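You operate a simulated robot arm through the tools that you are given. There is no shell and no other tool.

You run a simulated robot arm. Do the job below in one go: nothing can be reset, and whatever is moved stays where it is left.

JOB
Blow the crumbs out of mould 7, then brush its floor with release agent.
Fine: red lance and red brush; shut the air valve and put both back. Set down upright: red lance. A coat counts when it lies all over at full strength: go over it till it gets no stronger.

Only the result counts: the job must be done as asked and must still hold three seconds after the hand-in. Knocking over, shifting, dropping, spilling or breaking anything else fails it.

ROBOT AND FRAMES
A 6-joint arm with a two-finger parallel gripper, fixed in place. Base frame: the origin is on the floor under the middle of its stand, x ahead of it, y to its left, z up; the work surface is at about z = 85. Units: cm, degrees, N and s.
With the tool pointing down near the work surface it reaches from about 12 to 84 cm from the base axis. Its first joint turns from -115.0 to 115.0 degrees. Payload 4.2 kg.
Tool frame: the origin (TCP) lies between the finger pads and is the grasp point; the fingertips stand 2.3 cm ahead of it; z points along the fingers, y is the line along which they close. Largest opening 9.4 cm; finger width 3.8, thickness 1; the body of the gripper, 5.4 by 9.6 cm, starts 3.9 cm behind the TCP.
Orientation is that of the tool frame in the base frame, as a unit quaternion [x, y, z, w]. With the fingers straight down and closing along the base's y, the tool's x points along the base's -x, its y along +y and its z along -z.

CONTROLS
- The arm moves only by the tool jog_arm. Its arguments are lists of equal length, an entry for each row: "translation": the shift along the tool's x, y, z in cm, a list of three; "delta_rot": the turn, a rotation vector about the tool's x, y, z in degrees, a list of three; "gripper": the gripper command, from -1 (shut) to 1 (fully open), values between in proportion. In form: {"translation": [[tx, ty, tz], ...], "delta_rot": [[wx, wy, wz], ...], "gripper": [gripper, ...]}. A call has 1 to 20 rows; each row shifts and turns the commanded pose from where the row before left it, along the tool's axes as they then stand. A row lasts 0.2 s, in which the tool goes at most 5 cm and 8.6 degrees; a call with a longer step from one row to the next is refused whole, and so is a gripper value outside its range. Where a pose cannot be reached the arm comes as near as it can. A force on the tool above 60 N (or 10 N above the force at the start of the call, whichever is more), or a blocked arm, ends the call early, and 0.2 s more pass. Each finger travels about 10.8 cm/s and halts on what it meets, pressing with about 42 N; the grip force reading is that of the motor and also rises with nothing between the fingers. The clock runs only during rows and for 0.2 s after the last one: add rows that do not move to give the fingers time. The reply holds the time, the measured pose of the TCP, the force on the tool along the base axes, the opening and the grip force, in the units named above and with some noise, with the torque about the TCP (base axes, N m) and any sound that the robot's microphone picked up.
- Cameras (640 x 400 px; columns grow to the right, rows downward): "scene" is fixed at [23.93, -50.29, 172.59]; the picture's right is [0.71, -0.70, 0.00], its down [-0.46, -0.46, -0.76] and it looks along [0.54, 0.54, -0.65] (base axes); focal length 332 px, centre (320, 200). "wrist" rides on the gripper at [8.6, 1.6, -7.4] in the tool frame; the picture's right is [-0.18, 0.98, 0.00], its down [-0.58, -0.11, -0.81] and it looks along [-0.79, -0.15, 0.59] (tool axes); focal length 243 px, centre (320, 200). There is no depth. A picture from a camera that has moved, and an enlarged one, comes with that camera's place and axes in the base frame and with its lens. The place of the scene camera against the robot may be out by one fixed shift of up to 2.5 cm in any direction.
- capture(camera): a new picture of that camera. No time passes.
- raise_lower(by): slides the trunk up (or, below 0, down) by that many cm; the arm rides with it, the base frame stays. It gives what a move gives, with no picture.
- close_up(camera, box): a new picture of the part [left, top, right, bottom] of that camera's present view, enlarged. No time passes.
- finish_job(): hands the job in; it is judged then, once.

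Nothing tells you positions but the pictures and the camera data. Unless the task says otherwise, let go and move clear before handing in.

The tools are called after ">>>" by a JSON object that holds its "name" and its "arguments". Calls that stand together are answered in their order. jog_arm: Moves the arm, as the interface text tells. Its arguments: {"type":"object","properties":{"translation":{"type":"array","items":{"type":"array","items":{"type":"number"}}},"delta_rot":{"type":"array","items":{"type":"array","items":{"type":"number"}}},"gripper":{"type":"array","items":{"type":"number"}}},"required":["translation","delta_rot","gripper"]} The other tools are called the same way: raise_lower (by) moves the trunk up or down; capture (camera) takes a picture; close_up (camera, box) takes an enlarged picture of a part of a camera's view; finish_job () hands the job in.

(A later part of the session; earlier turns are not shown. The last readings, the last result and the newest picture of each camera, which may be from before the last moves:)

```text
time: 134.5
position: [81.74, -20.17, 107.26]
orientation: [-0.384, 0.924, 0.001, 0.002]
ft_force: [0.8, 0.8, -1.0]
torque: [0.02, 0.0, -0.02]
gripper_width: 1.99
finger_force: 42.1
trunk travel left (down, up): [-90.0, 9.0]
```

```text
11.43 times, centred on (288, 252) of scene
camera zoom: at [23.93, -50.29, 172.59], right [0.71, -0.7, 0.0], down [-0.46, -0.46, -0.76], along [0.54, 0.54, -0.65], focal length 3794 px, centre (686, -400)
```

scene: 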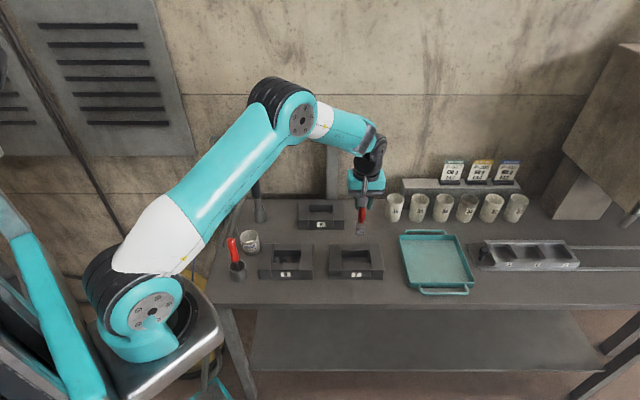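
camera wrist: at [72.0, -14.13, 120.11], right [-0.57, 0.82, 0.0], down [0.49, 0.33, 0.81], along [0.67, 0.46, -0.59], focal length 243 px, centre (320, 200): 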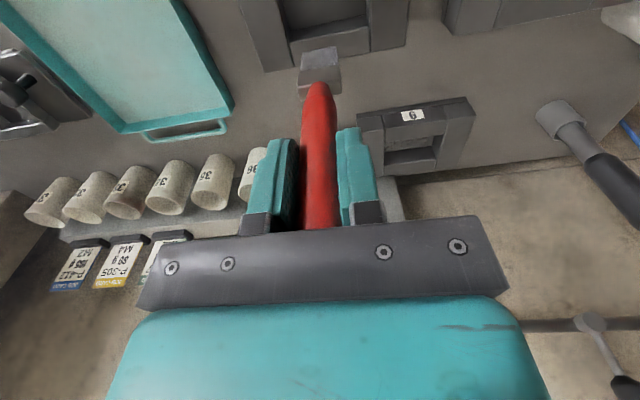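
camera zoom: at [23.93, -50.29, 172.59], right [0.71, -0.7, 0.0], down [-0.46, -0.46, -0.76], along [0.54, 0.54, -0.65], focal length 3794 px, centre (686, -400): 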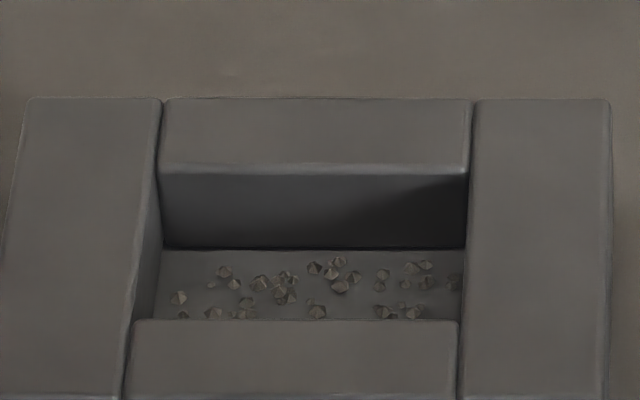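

>>> {"name": "close_up", "arguments": {"camera": "wrist", "box": [270, 20, 370, 90]}}

>>> {"name": "close_up", "arguments": {"camera": "scene", "box": [360, 210, 430, 255]}}

>>> {"name": "capture", "arguments": {"camera": "scene"}}

>>> {"name": "close_up", "arguments": {"camera": "scene", "box": [225, 215, 275, 255]}}

```text
5.71 times, centred on (320, 55) of wrist
camera zoom: at [74.38, -25.06, 114.54], right [-0.57, 0.82, 0.0], down [0.49, 0.33, 0.81], along [0.67, 0.46, -0.59], focal length 1386 px, centre (320, 1029)
```

zoom: 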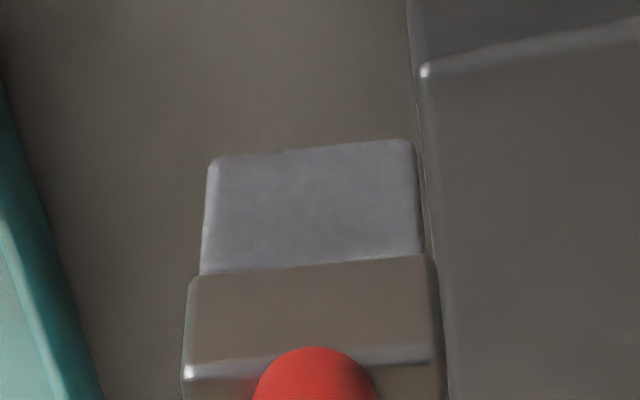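

```text
8.89 times, centred on (395, 232) of scene
camera zoom: at [23.93, -50.29, 172.59], right [0.71, -0.7, 0.0], down [-0.46, -0.46, -0.76], along [0.54, 0.54, -0.65], focal length 2951 px, centre (-347, -89)
```

zoom: 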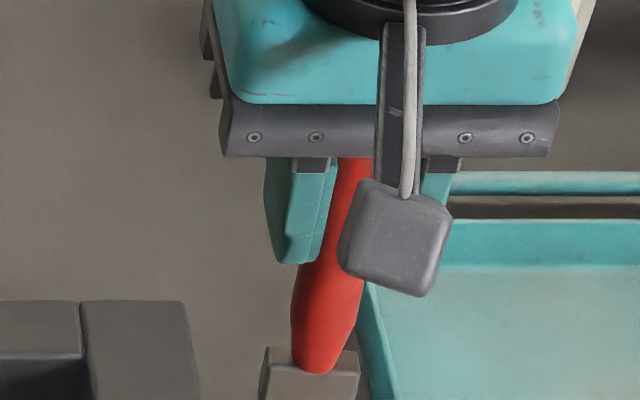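

```text
taken
```

scene: 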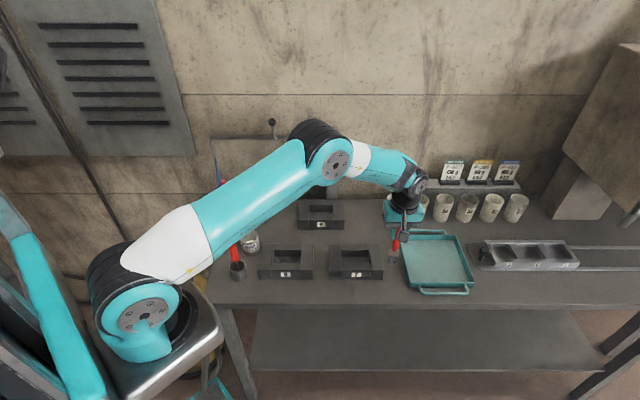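

```text
10.00 times, centred on (250, 235) of scene
camera zoom: at [23.93, -50.29, 172.59], right [0.71, -0.7, 0.0], down [-0.46, -0.46, -0.76], along [0.54, 0.54, -0.65], focal length 3320 px, centre (1020, -150)
```

zoom: 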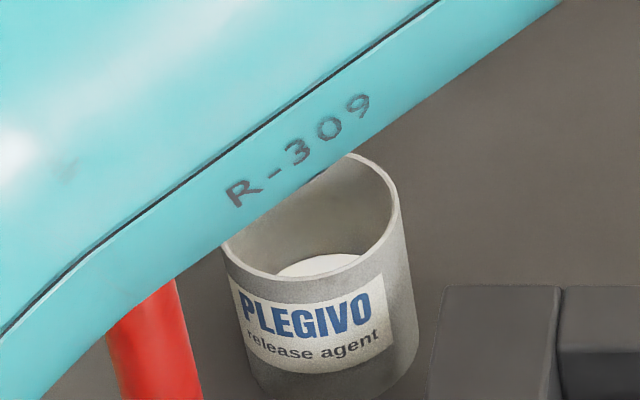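

The bristles look pale but nothing has been laid down, so the brush probably isn't properly charged. I'll go back to the pot and dip it properly.

>>> {"name": "jog_arm", "arguments": {"translation": [[0, 0, -2.8], [0, 0, -2.7], [-2, 3.23, 0], [-2, 3.23, 0], [-2, 3.23, 0], [-2.6, 2.1, 0], [-2.6, 2.1, 0], [-2.6, 2.1, 0], [-2.6, 2.1, 0], [0, 3.6, 0], [0, 3.6, 0], [0, 3.6, 0], [0, 3.6, 0], [0, 3.6, 0], [1.3, 3.03, 0], [1.3, 3.03, 0], [1.3, 3.03, 0], [0, 0, 0]], "delta_rot": [[0, 0, 0], [0, 0, 0], [0, 0, 0], [0, 0, 0], [0, 0, 0], [0, 0, 0], [0, 0, 0], [0, 0, 0], [0, 0, 0], [0, 0, 0], [0, 0, 0], [0, 0, 0], [0, 0, 0], [0, 0, 0], [0, 0, 0], [0, 0, 0], [0, 0, 0], [0, 0, 0]], "gripper": [-1, -1, -1, -1, -1, -1, -1, -1, -1, -1, -1, -1, -1, -1, -1, -1, -1, -1]}}

>>> {"name": "capture", "arguments": {"camera": "wrist"}}

>>> {"name": "close_up", "arguments": {"camera": "wrist", "box": [240, 0, 400, 100]}}

>>> {"name": "close_up", "arguments": {"camera": "scene", "box": [220, 170, 300, 260]}}

```text
time: 138.3
position: [58.22, 20.66, 112.98]
orientation: [-0.384, 0.923, 0.002, 0.002]
ft_force: [0.1, -0.2, -0.1]
torque: [0.0, -0.02, -0.01]
gripper_width: 2.01
finger_force: 41.6
trunk travel left (down, up): [-90.0, 9.0]
```

```text
taken
camera wrist: at [50.95, 15.76, 120.45], right [-0.57, 0.82, 0.0], down [0.49, 0.33, 0.81], along [0.67, 0.46, -0.59], focal length 243 px, centre (320, 200)
```

wrist: 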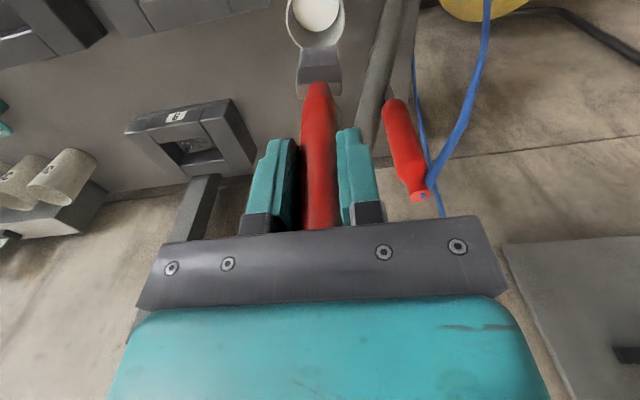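

```text
4.00 times, centred on (320, 50) of wrist
camera zoom: at [50.95, 15.76, 120.45], right [-0.57, 0.82, 0.0], down [0.49, 0.33, 0.81], along [0.67, 0.46, -0.59], focal length 970 px, centre (320, 800)
```

zoom: 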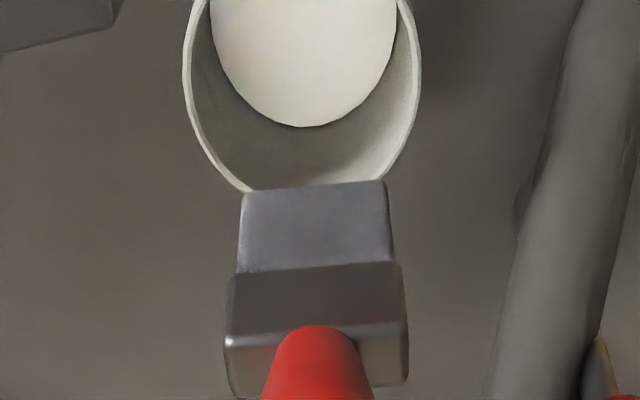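

```text
4.44 times, centred on (260, 215) of scene
camera zoom: at [23.93, -50.29, 172.59], right [0.71, -0.7, 0.0], down [-0.46, -0.46, -0.76], along [0.54, 0.54, -0.65], focal length 1476 px, centre (587, 133)
```

zoom: 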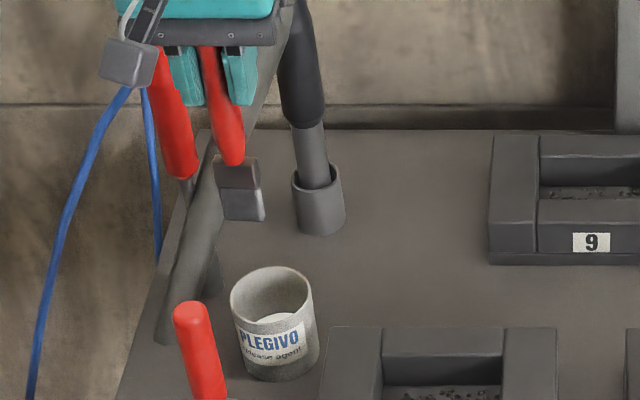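

>>> {"name": "jog_arm", "arguments": {"translation": [[-0.33, -0.27, 0], [0, 0, 3], [0, 0, 3], [0, 0, 3], [0, 0, 2.5], [0, 0, 1], [0, 0, 0.6], [0, 0, 0], [0, 0, 0]], "delta_rot": [[0, 0, 0], [0, 0, 0], [0, 0, 0], [0, 0, 0], [0, 0, 0], [0, 0, 0], [0, 0, 0], [0, 0, 0], [0, 0, 0]], "gripper": [-1, -1, -1, -1, -1, -1, -1, -1, -1]}}

>>> {"name": "close_up", "arguments": {"camera": "wrist", "box": [240, 0, 400, 100]}}

>>> {"name": "close_up", "arguments": {"camera": "scene", "box": [220, 190, 290, 260]}}

```text
time: 140.3
position: [58.96, 20.84, 99.77]
orientation: [-0.383, 0.924, 0.002, 0.002]
ft_force: [-0.1, 0.3, -0.3]
torque: [0.01, 0.01, -0.01]
gripper_width: 1.99
finger_force: 42.2
trunk travel left (down, up): [-90.0, 9.0]
```

```text
4.00 times, centred on (320, 50) of wrist
camera zoom: at [51.63, 15.94, 107.21], right [-0.57, 0.82, 0.0], down [0.49, 0.33, 0.81], along [0.67, 0.46, -0.59], focal length 970 px, centre (320, 800)
```

zoom: 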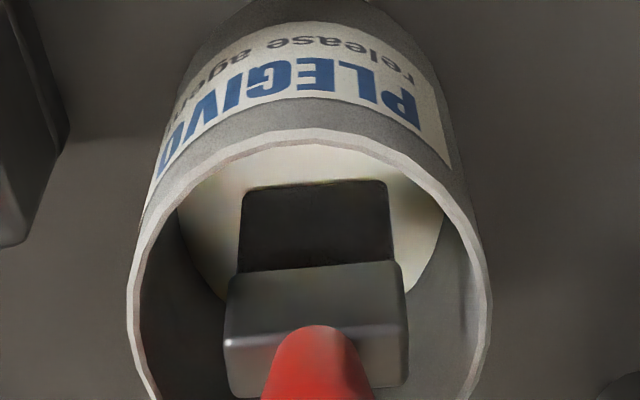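

```text
5.71 times, centred on (255, 225) of scene
camera zoom: at [23.93, -50.29, 172.59], right [0.71, -0.7, 0.0], down [-0.46, -0.46, -0.76], along [0.54, 0.54, -0.65], focal length 1897 px, centre (691, 57)
```

zoom: 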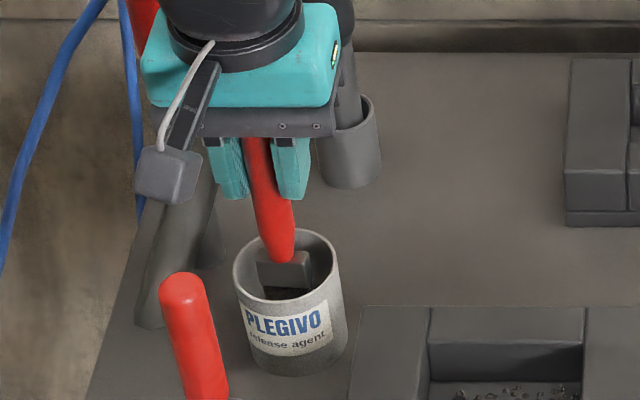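

>>> {"name": "jog_arm", "arguments": {"translation": [[0, 0, 0.2], [0, 0, 0.2], [0, 0, 0]], "delta_rot": [[0, 0, 0], [0, 0, 0], [0, 0, 0]], "gripper": [-1, -1, -1]}}

>>> {"name": "close_up", "arguments": {"camera": "wrist", "box": [240, 0, 400, 100]}}

```text
time: 141.1
position: [59.0, 20.79, 99.63]
orientation: [-0.384, 0.923, 0.003, 0.005]
ft_force: [-0.5, -2.2, 32.9]
torque: [-0.26, 0.1, 0.04]
gripper_width: 2.01
finger_force: 42.1
trunk travel left (down, up): [-90.0, 9.0]
```

```text
4.00 times, centred on (320, 50) of wrist
camera zoom: at [51.6, 15.95, 106.98], right [-0.57, 0.82, 0.0], down [0.48, 0.33, 0.81], along [0.67, 0.46, -0.58], focal length 970 px, centre (320, 800)
```

zoom: 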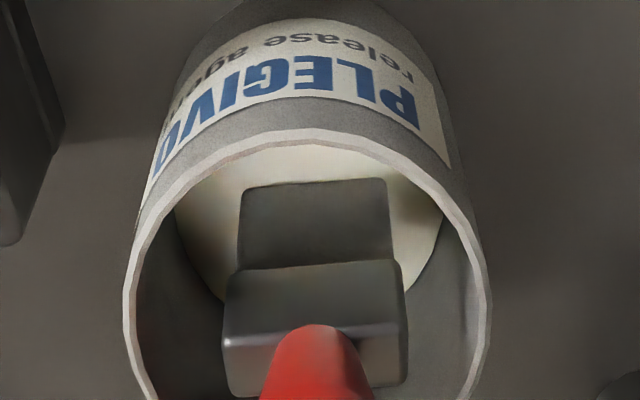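

The bristles rest on the agent at this depth. I ease to light pressure, swirl slightly, dwell, then lift and look at the bristles.

>>> {"name": "jog_arm", "arguments": {"translation": [[0, 0, -0.3], [0, 0.4, 0], [0, -0.8, 0], [0, 0.4, 0], [0.3, 0, 0], [-0.6, 0, 0], [0.3, 0, 0], [0, 0, 0], [0, 0, 0], [0, 0, -3], [0, 0, -4], [0, 0, -4], [0, 0, -2], [0, 0, 0]], "delta_rot": [[0, 0, 0], [0, 0, 0], [0, 0, 0], [0, 0, 0], [0, 0, 0], [0, 0, 0], [0, 0, 0], [0, 0, 0], [0, 0, 0], [0, 0, 0], [0, 0, 0], [0, 0, 0], [0, 0, 0], [0, 0, 0]], "gripper": [-1, -1, -1, -1, -1, -1, -1, -1, -1, -1, -1, -1, -1, -1]}}

>>> {"name": "close_up", "arguments": {"camera": "wrist", "box": [240, 0, 400, 100]}}

>>> {"name": "close_up", "arguments": {"camera": "scene", "box": [220, 170, 300, 260]}}

```text
time: 144.1
position: [58.62, 20.77, 112.89]
orientation: [-0.384, 0.923, 0.001, 0.001]
ft_force: [0.3, -0.6, 0.1]
torque: [0.0, -0.01, 0.01]
gripper_width: 2.0
finger_force: 42.1
trunk travel left (down, up): [-90.0, 9.0]
```

```text
4.00 times, centred on (320, 50) of wrist
camera zoom: at [51.43, 15.92, 120.24], right [-0.57, 0.82, 0.0], down [0.49, 0.33, 0.81], along [0.67, 0.46, -0.59], focal length 970 px, centre (320, 800)
```

zoom: 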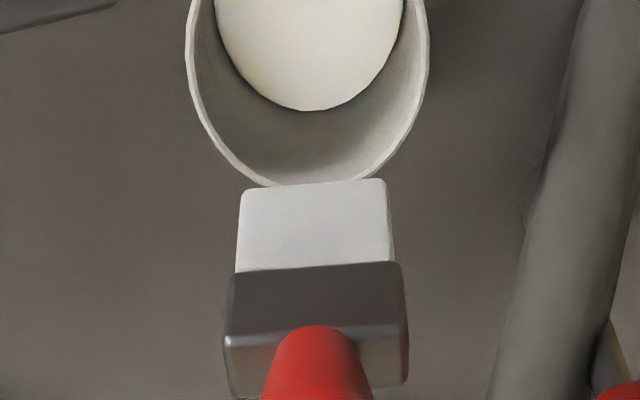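

```text
4.44 times, centred on (260, 215) of scene
camera zoom: at [23.93, -50.29, 172.59], right [0.71, -0.7, 0.0], down [-0.46, -0.46, -0.76], along [0.54, 0.54, -0.65], focal length 1476 px, centre (587, 133)
```

zoom: 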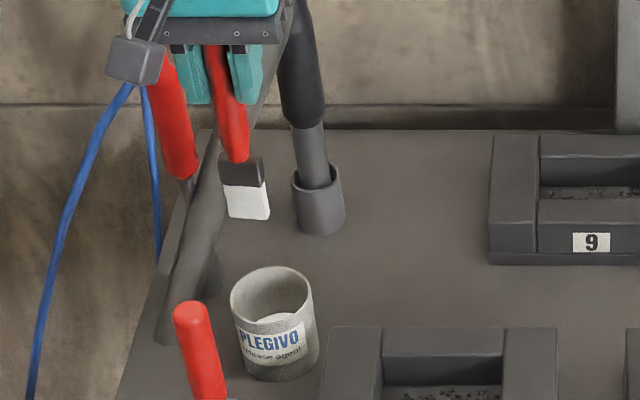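

Now the bristles are white — properly loaded. I carry it back to mould 7, to the back-right corner of the cavity.

>>> {"name": "jog_arm", "arguments": {"translation": [[-1.3, -3.03, 0], [-1.3, -3.03, 0], [-1.3, -3.03, 0], [0, -3.6, 0], [0, -3.6, 0], [0, -3.6, 0], [0, -3.6, 0], [0, -3.6, 0], [2.8, -3.6, 0], [2.8, -3.6, 0], [2.8, -3.6, 0], [0, 0, 4], [0, 0, 4], [0, 0, 3], [0, 0, 0]], "delta_rot": [[0, 0, 0], [0, 0, 0], [0, 0, 0], [0, 0, 0], [0, 0, 0], [0, 0, 0], [0, 0, 0], [0, 0, 0], [0, 0, 0], [0, 0, 0], [0, 0, 0], [0, 0, 0], [0, 0, 0], [0, 0, 0], [0, 0, 0]], "gripper": [-1, -1, -1, -1, -1, -1, -1, -1, -1, -1, -1, -1, -1, -1, -1]}}

>>> {"name": "close_up", "arguments": {"camera": "wrist", "box": [220, 0, 420, 125]}}

>>> {"name": "close_up", "arguments": {"camera": "scene", "box": [330, 235, 386, 270]}}

```text
time: 147.3
position: [82.69, -9.07, 102.55]
orientation: [-0.384, 0.923, 0.0, 0.007]
ft_force: [-2.4, 1.7, 53.2]
torque: [0.31, 0.57, 0.0]
gripper_width: 2.01
finger_force: 41.7
trunk travel left (down, up): [-90.0, 9.0]
```

```text
3.20 times, centred on (320, 62) of wrist
camera zoom: at [75.38, -14.01, 109.79], right [-0.57, 0.82, 0.0], down [0.48, 0.33, 0.81], along [0.67, 0.46, -0.58], focal length 776 px, centre (320, 640)
```

zoom: 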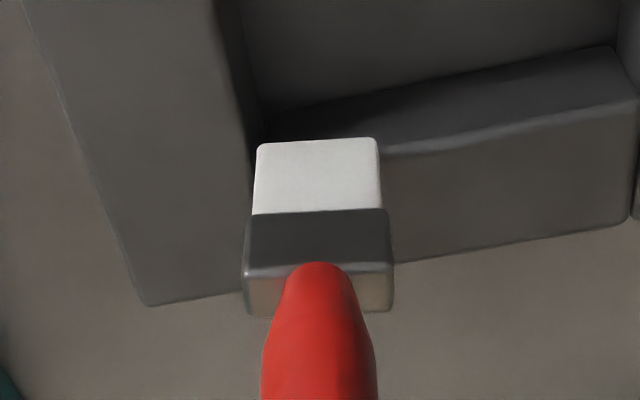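

```text
11.43 times, centred on (358, 252) of scene
camera zoom: at [23.93, -50.29, 172.59], right [0.71, -0.7, 0.0], down [-0.46, -0.46, -0.76], along [0.54, 0.54, -0.65], focal length 3794 px, centre (-114, -400)
```

zoom: 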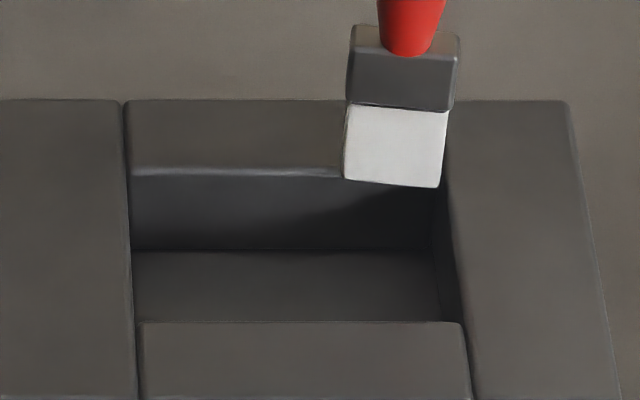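

The brush came down on the back rim — I misjudged by about half a centimetre. I lift at once, move it forward into the cavity and check the mould hasn't moved.

>>> {"name": "jog_arm", "arguments": {"translation": [[0, 0, -1.5], [1.4, 0.2, 0], [0, 0, 0]], "delta_rot": [[0, 0, 0], [0, 0, 0], [0, 0, 0]], "gripper": [-1, -1, -1]}}

>>> {"name": "capture", "arguments": {"camera": "wrist"}}

>>> {"name": "close_up", "arguments": {"camera": "scene", "box": [310, 225, 406, 285]}}

```text
time: 148.1
position: [81.3, -9.97, 102.95]
orientation: [-0.382, 0.924, 0.002, 0.001]
ft_force: [0.1, -0.2, -0.3]
torque: [0.0, -0.01, 0.0]
gripper_width: 2.02
finger_force: 42.2
trunk travel left (down, up): [-90.0, 9.0]
```

```text
taken
camera wrist: at [74.02, -14.93, 110.48], right [-0.57, 0.82, 0.0], down [0.49, 0.33, 0.81], along [0.66, 0.46, -0.59], focal length 243 px, centre (320, 200)
```

wrist: 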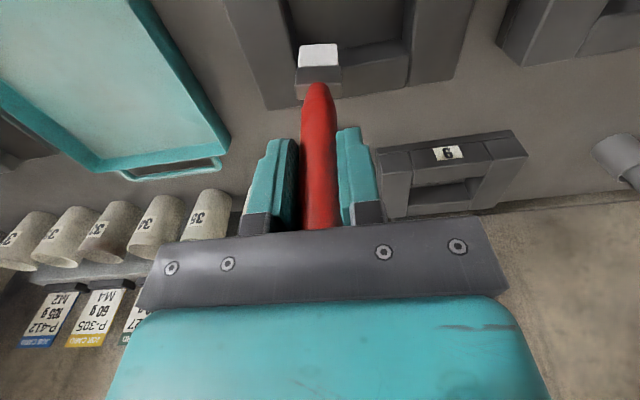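

```text
6.67 times, centred on (358, 255) of scene
camera zoom: at [23.93, -50.29, 172.59], right [0.71, -0.7, 0.0], down [-0.46, -0.46, -0.76], along [0.54, 0.54, -0.65], focal length 2213 px, centre (67, -167)
```

zoom: 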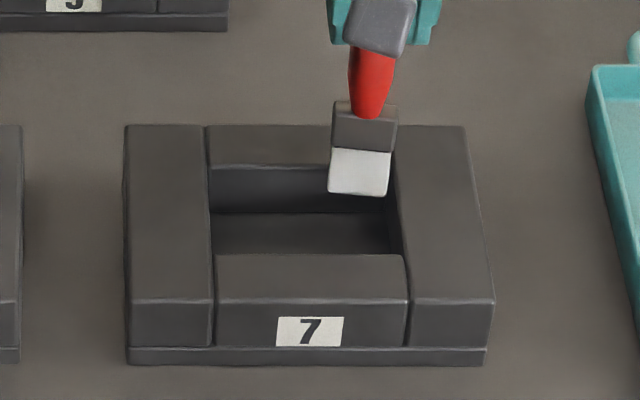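

>>> {"name": "jog_arm", "arguments": {"translation": [[0, 0, 2], [0, 0, 1.2], [0, 0, 0.5], [0, 0, 0]], "delta_rot": [[0, 0, 0], [0, 0, 0], [0, 0, 0], [0, 0, 0]], "gripper": [-1, -1, -1, -1]}}

>>> {"name": "close_up", "arguments": {"camera": "wrist", "box": [220, 0, 420, 125]}}

>>> {"name": "close_up", "arguments": {"camera": "scene", "box": [330, 235, 386, 270]}}

```text
time: 149.1
position: [81.3, -9.94, 99.35]
orientation: [-0.383, 0.924, 0.001, 0.001]
ft_force: [-0.3, 0.4, -0.2]
torque: [0.0, 0.0, 0.02]
gripper_width: 2.0
finger_force: 41.6
trunk travel left (down, up): [-90.0, 9.0]
```

```text
3.20 times, centred on (320, 62) of wrist
camera zoom: at [74.1, -14.9, 106.78], right [-0.57, 0.82, 0.0], down [0.49, 0.33, 0.81], along [0.67, 0.46, -0.59], focal length 776 px, centre (320, 640)
```

zoom: 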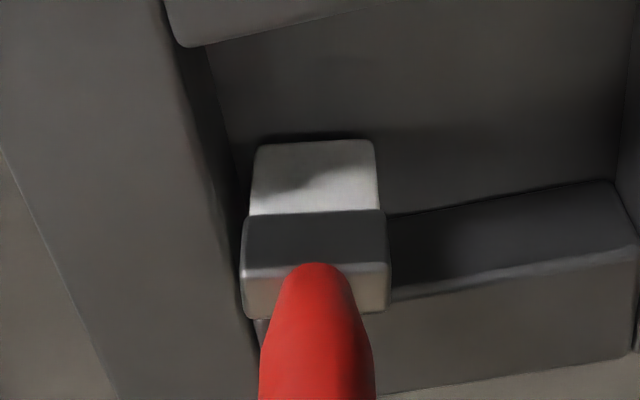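

```text
11.43 times, centred on (358, 252) of scene
camera zoom: at [23.93, -50.29, 172.59], right [0.71, -0.7, 0.0], down [-0.46, -0.46, -0.76], along [0.54, 0.54, -0.65], focal length 3794 px, centre (-114, -400)
```

zoom: 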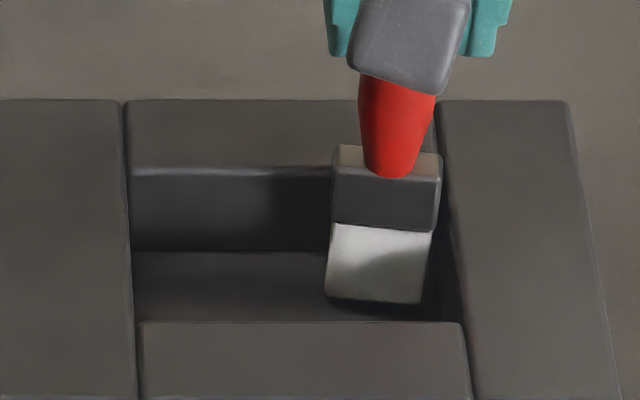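

>>> {"name": "jog_arm", "arguments": {"translation": [[0, 0, 0.2], [0, 0, 0.2], [0, 0, 0]], "delta_rot": [[0, 0, 0], [0, 0, 0], [0, 0, 0]], "gripper": [-1, -1, -1]}}

```text
time: 149.9
position: [81.35, -10.09, 98.9]
orientation: [-0.383, 0.924, 0.002, 0.002]
ft_force: [-0.2, 0.2, 0.7]
torque: [-0.01, 0.02, 0.0]
gripper_width: 2.0
finger_force: 42.1
trunk travel left (down, up): [-90.0, 9.0]
```

>>> {"name": "jog_arm", "arguments": {"translation": [[0, 0, 0.15], [0, 0, 0.1], [0, 0, 0]], "delta_rot": [[0, 0, 0], [0, 0, 0], [0, 0, 0]], "gripper": [-1, -1, -1]}}

>>> {"name": "close_up", "arguments": {"camera": "scene", "box": [330, 235, 386, 270]}}

```text
time: 150.7
position: [81.33, -10.02, 98.87]
orientation: [-0.383, 0.924, 0.002, 0.003]
ft_force: [-1.5, -1.8, 19.9]
torque: [-0.11, 0.32, 0.03]
gripper_width: 2.0
finger_force: 42.0
trunk travel left (down, up): [-90.0, 9.0]
```

```text
11.43 times, centred on (358, 252) of scene
camera zoom: at [23.93, -50.29, 172.59], right [0.71, -0.7, 0.0], down [-0.46, -0.46, -0.76], along [0.54, 0.54, -0.65], focal length 3794 px, centre (-114, -400)
```

zoom: 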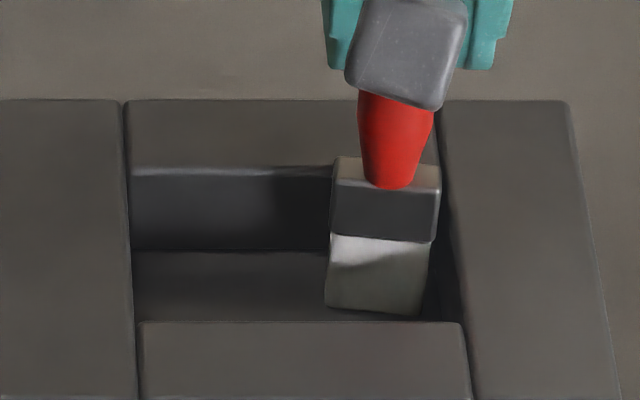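

Contact re-established. I ease to about 10 N and stroke along e to see whether coat is laid.

>>> {"name": "jog_arm", "arguments": {"translation": [[0, 0, -0.12], [0, 0.7, 0], [0, 0.7, 0], [0, 0.7, 0], [0, 0.7, 0], [0, 0.7, 0], [0, 0.7, 0], [0, 0.7, 0], [0, 0, 0]], "delta_rot": [[0, 0, 0], [0, 0, 0], [0, 0, 0], [0, 0, 0], [0, 0, 0], [0, 0, 0], [0, 0, 0], [0, 0, 0], [0, 0, 0]], "gripper": [-1, -1, -1, -1, -1, -1, -1, -1, -1]}}

>>> {"name": "close_up", "arguments": {"camera": "scene", "box": [330, 235, 386, 270]}}

>>> {"name": "close_up", "arguments": {"camera": "wrist", "box": [220, 0, 420, 125]}}

```text
time: 152.7
position: [77.96, -6.41, 98.82]
orientation: [-0.383, 0.924, 0.0, 0.002]
ft_force: [3.3, -3.1, 17.1]
torque: [-0.21, -0.35, 0.0]
gripper_width: 2.01
finger_force: 41.8
trunk travel left (down, up): [-90.0, 9.0]
```

```text
11.43 times, centred on (358, 252) of scene
camera zoom: at [23.93, -50.29, 172.59], right [0.71, -0.7, 0.0], down [-0.46, -0.46, -0.76], along [0.54, 0.54, -0.65], focal length 3794 px, centre (-114, -400)
```

zoom: 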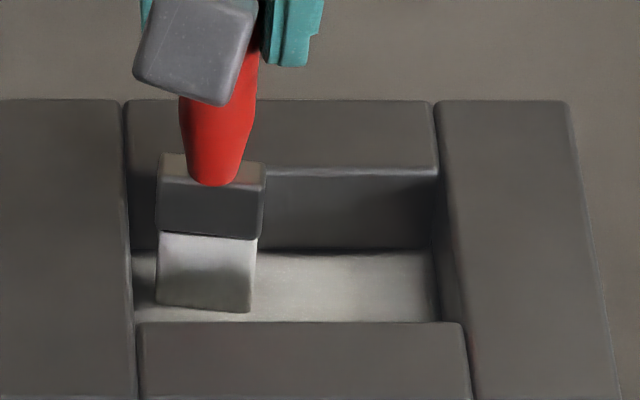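

```text
3.20 times, centred on (320, 62) of wrist
camera zoom: at [70.68, -11.38, 106.31], right [-0.57, 0.82, 0.0], down [0.49, 0.33, 0.81], along [0.67, 0.46, -0.59], focal length 776 px, centre (320, 640)
```

zoom: 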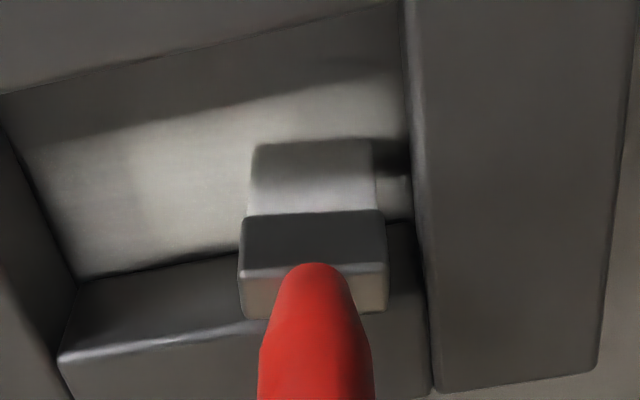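

Coat is clearly being laid (a pale band at the back). I continue with lanes further to the front.

>>> {"name": "jog_arm", "arguments": {"translation": [[0, 0.3, 0], [0.65, 0, 0], [0.65, 0, 0], [0, -0.8, 0], [0, -0.8, 0], [0, -0.8, 0], [0, -0.8, 0], [0, -0.8, 0], [0, -0.8, 0], [0, -0.8, 0], [0.6, 0, 0], [0.6, 0, 0], [0, 0.8, 0], [0, 0.8, 0], [0, 0.8, 0], [0, 0.8, 0], [0, 0.8, 0], [0, 0.8, 0], [0, 0.8, 0], [0, 0, 0]], "delta_rot": [[0, 0, 0], [0, 0, 0], [0, 0, 0], [0, 0, 0], [0, 0, 0], [0, 0, 0], [0, 0, 0], [0, 0, 0], [0, 0, 0], [0, 0, 0], [0, 0, 0], [0, 0, 0], [0, 0, 0], [0, 0, 0], [0, 0, 0], [0, 0, 0], [0, 0, 0], [0, 0, 0], [0, 0, 0], [0, 0, 0]], "gripper": [-1, -1, -1, -1, -1, -1, -1, -1, -1, -1, -1, -1, -1, -1, -1, -1, -1, -1, -1, -1]}}

>>> {"name": "close_up", "arguments": {"camera": "scene", "box": [330, 235, 386, 270]}}

>>> {"name": "close_up", "arguments": {"camera": "wrist", "box": [220, 0, 420, 125]}}

```text
time: 156.9
position: [75.85, -7.96, 98.9]
orientation: [-0.384, 0.923, 0.002, 0.002]
ft_force: [4.3, -2.0, 15.5]
torque: [-0.17, -0.36, -0.04]
gripper_width: 2.01
finger_force: 42.0
trunk travel left (down, up): [-90.0, 9.0]
```

```text
11.43 times, centred on (358, 252) of scene
camera zoom: at [23.93, -50.29, 172.59], right [0.71, -0.7, 0.0], down [-0.46, -0.46, -0.76], along [0.54, 0.54, -0.65], focal length 3794 px, centre (-114, -400)
```

zoom: 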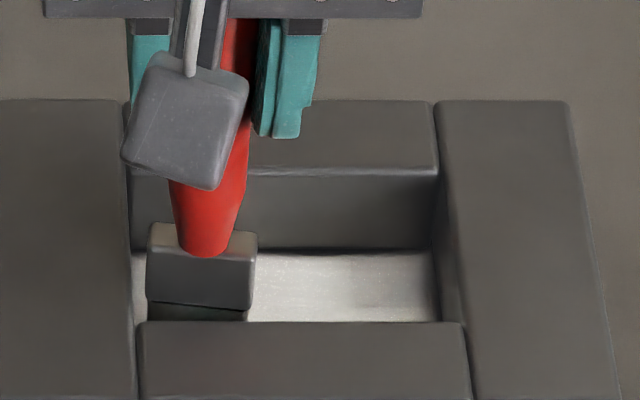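

```text
3.20 times, centred on (320, 62) of wrist
camera zoom: at [68.61, -12.89, 106.31], right [-0.57, 0.82, 0.0], down [0.49, 0.33, 0.81], along [0.67, 0.46, -0.59], focal length 776 px, centre (320, 640)
```

zoom: 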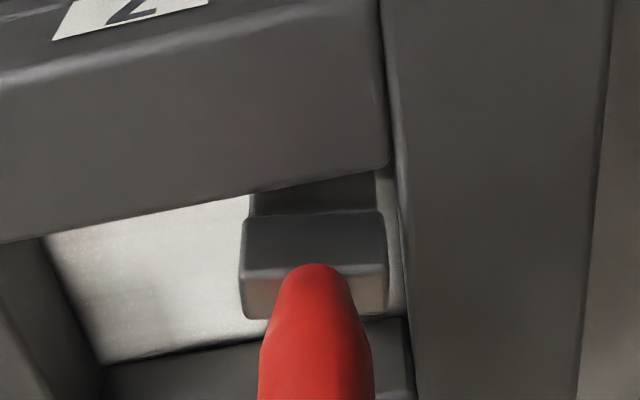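

Good strong coat in the middle. Next: front-most lane, then back over again.

>>> {"name": "jog_arm", "arguments": {"translation": [[0.5, 0, 0], [0, -0.8, 0], [0, -0.8, 0], [0, -0.8, 0], [0, -0.8, 0], [0, -0.8, 0], [0, -0.8, 0], [0, -0.8, 0], [0, -0.1, 0], [-0.5, 0, 0], [0, 0.8, 0], [0, 0.8, 0], [0, 0.8, 0], [0, 0.8, 0], [0, 0.8, 0], [0, 0.8, 0], [0, 0.8, 0], [0, 0.1, 0], [0, 0, 0]], "delta_rot": [[0, 0, 0], [0, 0, 0], [0, 0, 0], [0, 0, 0], [0, 0, 0], [0, 0, 0], [0, 0, 0], [0, 0, 0], [0, 0, 0], [0, 0, 0], [0, 0, 0], [0, 0, 0], [0, 0, 0], [0, 0, 0], [0, 0, 0], [0, 0, 0], [0, 0, 0], [0, 0, 0], [0, 0, 0]], "gripper": [-1, -1, -1, -1, -1, -1, -1, -1, -1, -1, -1, -1, -1, -1, -1, -1, -1, -1, -1]}}

>>> {"name": "close_up", "arguments": {"camera": "scene", "box": [330, 235, 386, 270]}}

>>> {"name": "close_up", "arguments": {"camera": "wrist", "box": [220, 0, 420, 125]}}

```text
time: 160.9
position: [75.89, -8.19, 98.93]
orientation: [-0.384, 0.923, 0.002, 0.002]
ft_force: [5.8, -2.8, 19.9]
torque: [-0.16, -0.61, 0.01]
gripper_width: 1.99
finger_force: 41.2
trunk travel left (down, up): [-90.0, 9.0]
```

```text
11.43 times, centred on (358, 252) of scene
camera zoom: at [23.93, -50.29, 172.59], right [0.71, -0.7, 0.0], down [-0.46, -0.46, -0.76], along [0.54, 0.54, -0.65], focal length 3794 px, centre (-114, -400)
```

zoom: 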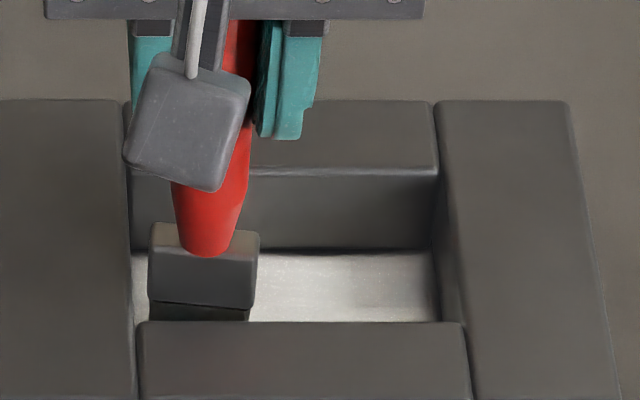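

```text
3.20 times, centred on (320, 62) of wrist
camera zoom: at [68.61, -12.95, 106.31], right [-0.57, 0.82, 0.0], down [0.49, 0.33, 0.81], along [0.67, 0.46, -0.59], focal length 776 px, centre (320, 640)
```

zoom: 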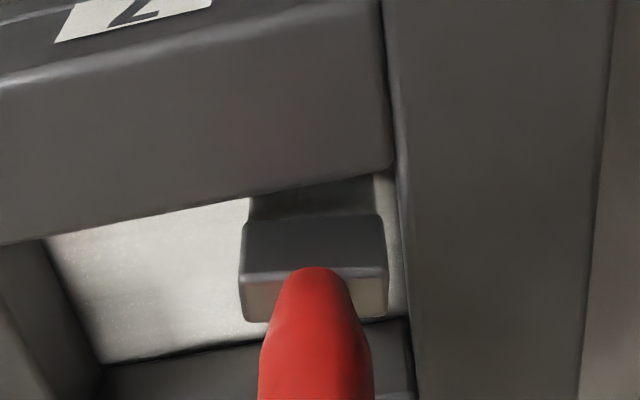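

I now go around the edges: along the left wall, the back wall, and the right wall.

>>> {"name": "jog_arm", "arguments": {"translation": [[0, 0.25, 0], [-0.8, 0, 0], [-0.8, 0, 0], [-0.8, 0, 0], [-0.8, 0, 0], [0, -0.8, 0], [0, -0.8, 0], [0, -0.8, 0], [0, -0.8, 0], [0, -0.8, 0], [0, -0.8, 0], [0, -0.8, 0], [0, -0.25, 0], [0.8, 0, 0], [0.8, 0, 0], [0.8, 0, 0], [0.8, 0, 0], [0.4, 0, 0], [0, 0, 0]], "delta_rot": [[0, 0, 0], [0, 0, 0], [0, 0, 0], [0, 0, 0], [0, 0, 0], [0, 0, 0], [0, 0, 0], [0, 0, 0], [0, 0, 0], [0, 0, 0], [0, 0, 0], [0, 0, 0], [0, 0, 0], [0, 0, 0], [0, 0, 0], [0, 0, 0], [0, 0, 0], [0, 0, 0], [0, 0, 0]], "gripper": [-1, -1, -1, -1, -1, -1, -1, -1, -1, -1, -1, -1, -1, -1, -1, -1, -1, -1, -1]}}

>>> {"name": "close_up", "arguments": {"camera": "scene", "box": [330, 235, 386, 270]}}

>>> {"name": "close_up", "arguments": {"camera": "wrist", "box": [220, 0, 420, 125]}}

```text
time: 164.9
position: [79.6, -12.25, 98.99]
orientation: [-0.384, 0.923, 0.002, 0.001]
ft_force: [1.8, 4.3, 10.7]
torque: [0.48, -0.34, 0.05]
gripper_width: 2.0
finger_force: 41.5
trunk travel left (down, up): [-90.0, 9.0]
```

```text
11.43 times, centred on (358, 252) of scene
camera zoom: at [23.93, -50.29, 172.59], right [0.71, -0.7, 0.0], down [-0.46, -0.46, -0.76], along [0.54, 0.54, -0.65], focal length 3794 px, centre (-114, -400)
```

zoom: 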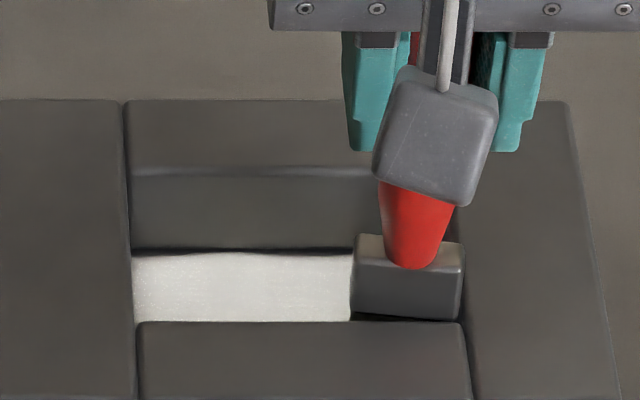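

```text
3.20 times, centred on (320, 62) of wrist
camera zoom: at [72.3, -17.2, 106.32], right [-0.57, 0.82, 0.0], down [0.49, 0.33, 0.81], along [0.67, 0.46, -0.59], focal length 776 px, centre (320, 640)
```

zoom: 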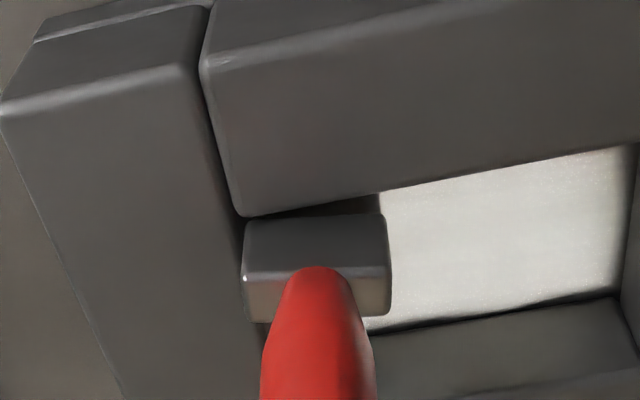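

The back and middle look solid white. Another pass: front wall lane and the lane next to it.

>>> {"name": "jog_arm", "arguments": {"translation": [[0.25, 0, 0], [0, 0.8, 0], [0, 0.8, 0], [0, 0.8, 0], [0, 0.8, 0], [0, 0.8, 0], [0, 0.8, 0], [0, 0.8, 0], [0, 0.15, 0], [-0.9, 0, 0], [0, -0.8, 0], [0, -0.8, 0], [0, -0.8, 0], [0, -0.8, 0], [0, -0.8, 0], [0, -0.8, 0], [0, -0.8, 0], [0, -0.15, 0], [0, 0, 0]], "delta_rot": [[0, 0, 0], [0, 0, 0], [0, 0, 0], [0, 0, 0], [0, 0, 0], [0, 0, 0], [0, 0, 0], [0, 0, 0], [0, 0, 0], [0, 0, 0], [0, 0, 0], [0, 0, 0], [0, 0, 0], [0, 0, 0], [0, 0, 0], [0, 0, 0], [0, 0, 0], [0, 0, 0], [0, 0, 0]], "gripper": [-1, -1, -1, -1, -1, -1, -1, -1, -1, -1, -1, -1, -1, -1, -1, -1, -1, -1, -1]}}

>>> {"name": "jog_arm", "arguments": {"translation": [[0, 0, -2], [0, 0, -4], [0, 0, -4], [-4, 0, -1], [-4, 0, 0], [-3, 0, 0], [0, 0, 0]], "delta_rot": [[0, 0, 0], [0, 0, 0], [0, 0, 0], [0, 0, 0], [0, 0, 0], [0, 0, 0], [0, 0, 0]], "gripper": [-1, -1, -1, -1, -1, -1, -1]}}

>>> {"name": "close_up", "arguments": {"camera": "scene", "box": [330, 235, 386, 270]}}

>>> {"name": "capture", "arguments": {"camera": "wrist"}}

```text
time: 168.9
position: [80.0, -11.79, 98.96]
orientation: [-0.384, 0.923, 0.002, 0.002]
ft_force: [-2.9, 4.6, 18.2]
torque: [0.47, 0.41, 0.02]
gripper_width: 2.03
finger_force: 42.4
trunk travel left (down, up): [-90.0, 9.0]
```

```text
time: 170.5
position: [87.73, -4.27, 109.81]
orientation: [-0.382, 0.924, 0.001, 0.001]
ft_force: [0.2, 0.1, -1.3]
torque: [0.01, -0.02, -0.02]
gripper_width: 1.98
finger_force: 42.3
trunk travel left (down, up): [-90.0, 9.0]
```

```text
11.43 times, centred on (358, 252) of scene
camera zoom: at [23.93, -50.29, 172.59], right [0.71, -0.7, 0.0], down [-0.46, -0.46, -0.76], along [0.54, 0.54, -0.65], focal length 3794 px, centre (-114, -400)
```

zoom: 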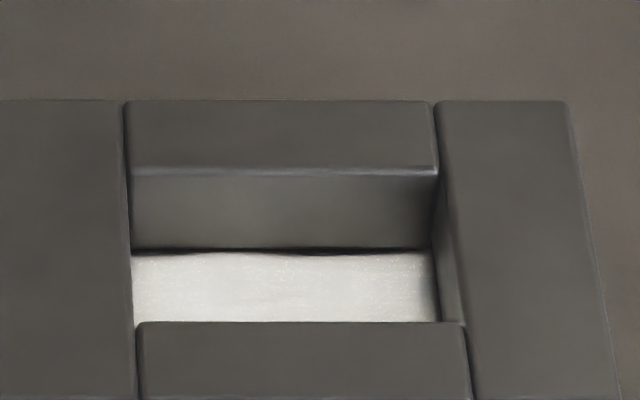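

```text
taken
camera wrist: at [80.41, -9.08, 117.18], right [-0.57, 0.82, 0.0], down [0.49, 0.33, 0.81], along [0.67, 0.46, -0.59], focal length 243 px, centre (320, 200)
```

wrist: 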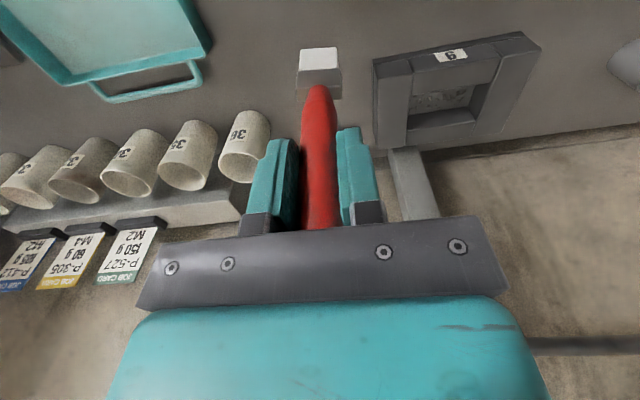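

The floor looks solidly white from the scene side, bristles still loaded. To check the strips next to the walls, I tilt the wrist so its camera looks nearly straight down on the mould.

>>> {"name": "jog_arm", "arguments": {"translation": [[1.43, 4.1, 0], [1.43, 4.1, 0], [1.43, 4.1, 0], [0, 0, 0], [0, 0, 0], [0, 0, 0], [0, 0, 0]], "delta_rot": [[0, 0, 0], [0, 0, 0], [0, 0, 0], [0, 7.33, 0], [0, 7.33, 0], [0, 7.33, 0], [0, 0, 0]], "gripper": [-1, -1, -1, -1, -1, -1, -1]}}

>>> {"name": "capture", "arguments": {"camera": "wrist"}}

>>> {"name": "close_up", "arguments": {"camera": "wrist", "box": [160, 0, 320, 100]}}

```text
time: 172.1
position: [76.08, 1.61, 109.79]
orientation: [-0.376, 0.907, -0.071, -0.175]
ft_force: [-0.1, 0.5, -0.6]
torque: [0.01, 0.03, 0.0]
gripper_width: 2.02
finger_force: 41.8
trunk travel left (down, up): [-90.0, 9.0]
```

```text
taken
camera wrist: at [71.25, -0.92, 119.9], right [-0.58, 0.82, -0.07], down [0.67, 0.52, 0.53], along [0.47, 0.26, -0.84], focal length 243 px, centre (320, 200)
```

wrist: 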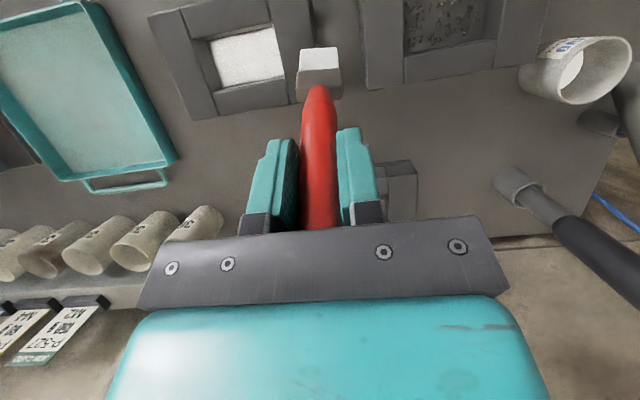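

```text
4.00 times, centred on (240, 50) of wrist
camera zoom: at [71.25, -0.92, 119.9], right [-0.58, 0.82, -0.07], down [0.67, 0.52, 0.53], along [0.47, 0.26, -0.84], focal length 970 px, centre (640, 800)
```

zoom: 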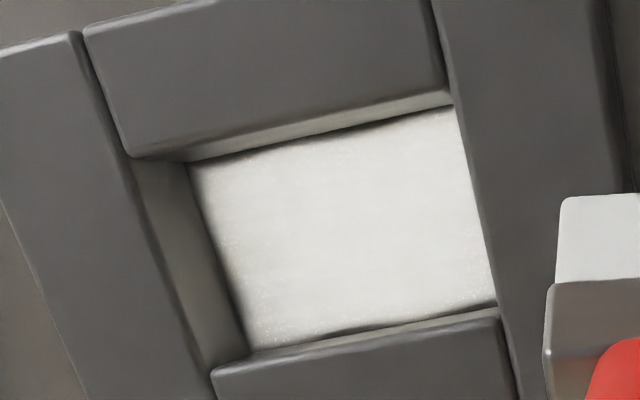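

The top view shows the floor white almost everywhere, slightly weaker along the +e wall and the corners. I return for more edge passes.

>>> {"name": "jog_arm", "arguments": {"translation": [[0, 0, 0], [0, 0, 0], [0, 0, 0], [1.48, -3.98, 0], [1.48, -3.98, 0], [1.48, -3.98, 0], [0, 0, 0]], "delta_rot": [[0, -7.33, 0], [0, -7.33, 0], [0, -7.33, 0], [0, 0, 0], [0, 0, 0], [0, 0, 0], [0, 0, 0]], "gripper": [-1, -1, -1, -1, -1, -1, -1]}}

>>> {"name": "capture", "arguments": {"camera": "wrist"}}

```text
time: 173.7
position: [81.55, -10.05, 109.82]
orientation: [-0.383, 0.924, 0.002, 0.001]
ft_force: [-0.1, 0.2, -0.2]
torque: [-0.03, 0.03, 0.01]
gripper_width: 2.02
finger_force: 42.3
trunk travel left (down, up): [-90.0, 9.0]
```

```text
taken
camera wrist: at [74.31, -14.91, 117.25], right [-0.57, 0.82, 0.0], down [0.49, 0.33, 0.81], along [0.67, 0.46, -0.59], focal length 243 px, centre (320, 200)
```

wrist: 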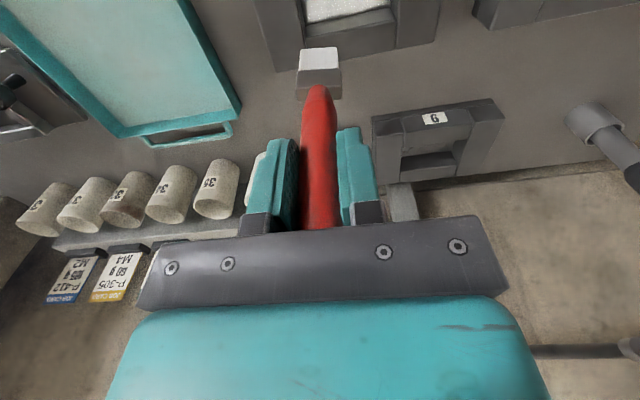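

>>> {"name": "jog_arm", "arguments": {"translation": [[0, 0, 4], [0, 0, 4], [0, 0, 2.2], [0, 0, 0.7], [0, 0, 0]], "delta_rot": [[0, 0, 0], [0, 0, 0], [0, 0, 0], [0, 0, 0], [0, 0, 0]], "gripper": [-1, -1, -1, -1, -1]}}

>>> {"name": "close_up", "arguments": {"camera": "wrist", "box": [220, 0, 420, 125]}}

```text
time: 174.9
position: [81.34, -9.85, 99.0]
orientation: [-0.383, 0.924, 0.002, 0.002]
ft_force: [0.8, 0.0, 1.3]
torque: [0.02, -0.04, -0.02]
gripper_width: 2.02
finger_force: 41.9
trunk travel left (down, up): [-90.0, 9.0]
```

```text
3.20 times, centred on (320, 62) of wrist
camera zoom: at [74.14, -14.81, 106.39], right [-0.57, 0.82, 0.0], down [0.49, 0.33, 0.81], along [0.67, 0.46, -0.59], focal length 776 px, centre (320, 640)
```

zoom: 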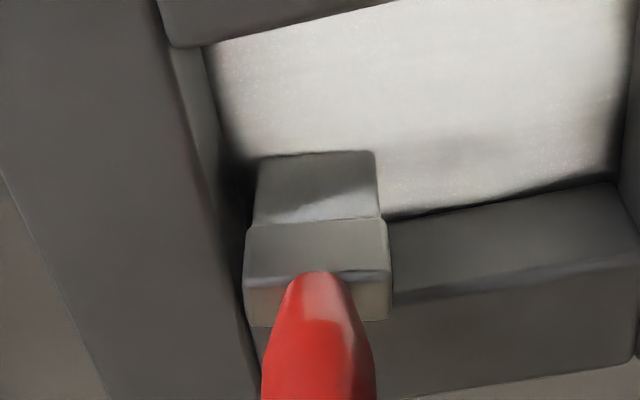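

I lower to contact and run along the +e wall, watching lateral force.

>>> {"name": "jog_arm", "arguments": {"translation": [[0, 0, 0.12], [0, -0.3, 0], [0, -0.2, 0], [-0.4, 0, 0], [-0.4, 0, 0], [0, 0, 0]], "delta_rot": [[0, 0, 0], [0, 0, 0], [0, 0, 0], [0, 0, 0], [0, 0, 0], [0, 0, 0]], "gripper": [-1, -1, -1, -1, -1, -1]}}

>>> {"name": "close_up", "arguments": {"camera": "wrist", "box": [220, 0, 420, 125]}}

>>> {"name": "close_up", "arguments": {"camera": "scene", "box": [330, 235, 386, 270]}}

```text
time: 176.3
position: [82.21, -9.8, 98.9]
orientation: [-0.383, 0.924, 0.001, 0.001]
ft_force: [-13.4, -2.7, 21.0]
torque: [-0.31, 1.1, 0.07]
gripper_width: 1.98
finger_force: 41.7
trunk travel left (down, up): [-90.0, 9.0]
```

```text
3.20 times, centred on (320, 62) of wrist
camera zoom: at [74.88, -14.69, 106.36], right [-0.57, 0.82, 0.0], down [0.49, 0.33, 0.81], along [0.67, 0.46, -0.59], focal length 776 px, centre (320, 640)
```

zoom: 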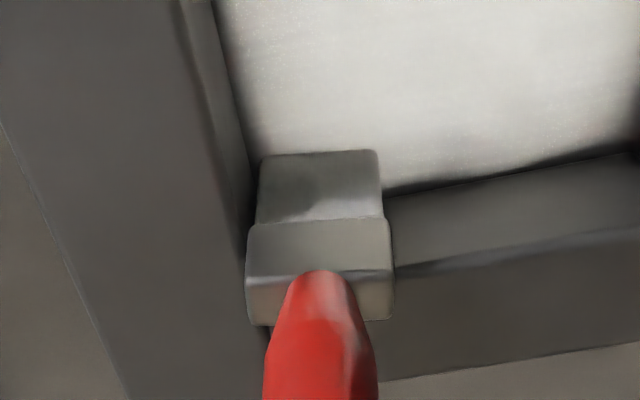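

```text
11.43 times, centred on (358, 252) of scene
camera zoom: at [23.93, -50.29, 172.59], right [0.71, -0.7, 0.0], down [-0.46, -0.46, -0.76], along [0.54, 0.54, -0.65], focal length 3794 px, centre (-114, -400)
```

zoom: 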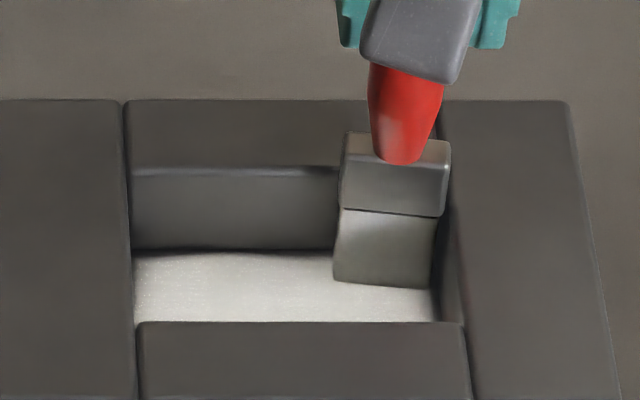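

>>> {"name": "jog_arm", "arguments": {"translation": [[0.2, 0.05, 0], [0.7, 0, 0], [0.7, 0, 0], [0.7, 0, 0], [0.7, 0, 0], [0.7, 0, 0], [0, 0, 0]], "delta_rot": [[0, 0, 0], [0, 0, 0], [0, 0, 0], [0, 0, 0], [0, 0, 0], [0, 0, 0], [0, 0, 0]], "gripper": [-1, -1, -1, -1, -1, -1, -1]}}

>>> {"name": "close_up", "arguments": {"camera": "wrist", "box": [220, 0, 420, 125]}}

>>> {"name": "close_up", "arguments": {"camera": "scene", "box": [330, 235, 386, 270]}}

```text
time: 177.9
position: [79.66, -12.34, 99.0]
orientation: [-0.384, 0.923, 0.001, 0.002]
ft_force: [2.6, 8.2, 22.1]
torque: [0.96, -0.4, 0.01]
gripper_width: 2.0
finger_force: 42.1
trunk travel left (down, up): [-90.0, 9.0]
```

```text
3.20 times, centred on (320, 62) of wrist
camera zoom: at [72.34, -17.19, 106.34], right [-0.57, 0.82, 0.0], down [0.48, 0.33, 0.81], along [0.67, 0.46, -0.59], focal length 776 px, centre (320, 640)
```

zoom: 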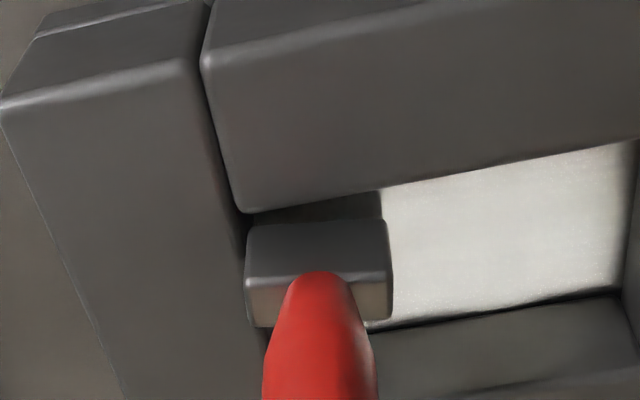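

```text
11.43 times, centred on (358, 252) of scene
camera zoom: at [23.93, -50.29, 172.59], right [0.71, -0.7, 0.0], down [-0.46, -0.46, -0.76], along [0.54, 0.54, -0.65], focal length 3794 px, centre (-114, -400)
```

zoom: 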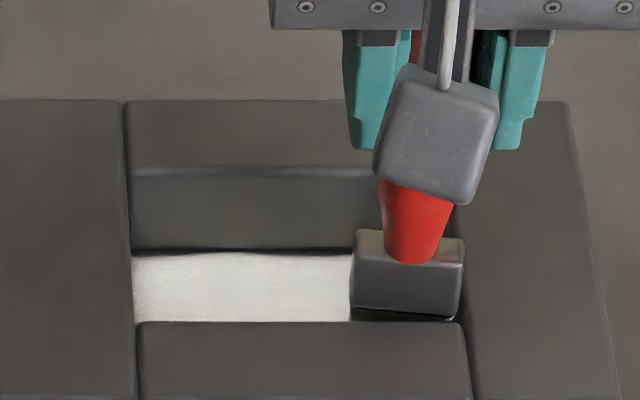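

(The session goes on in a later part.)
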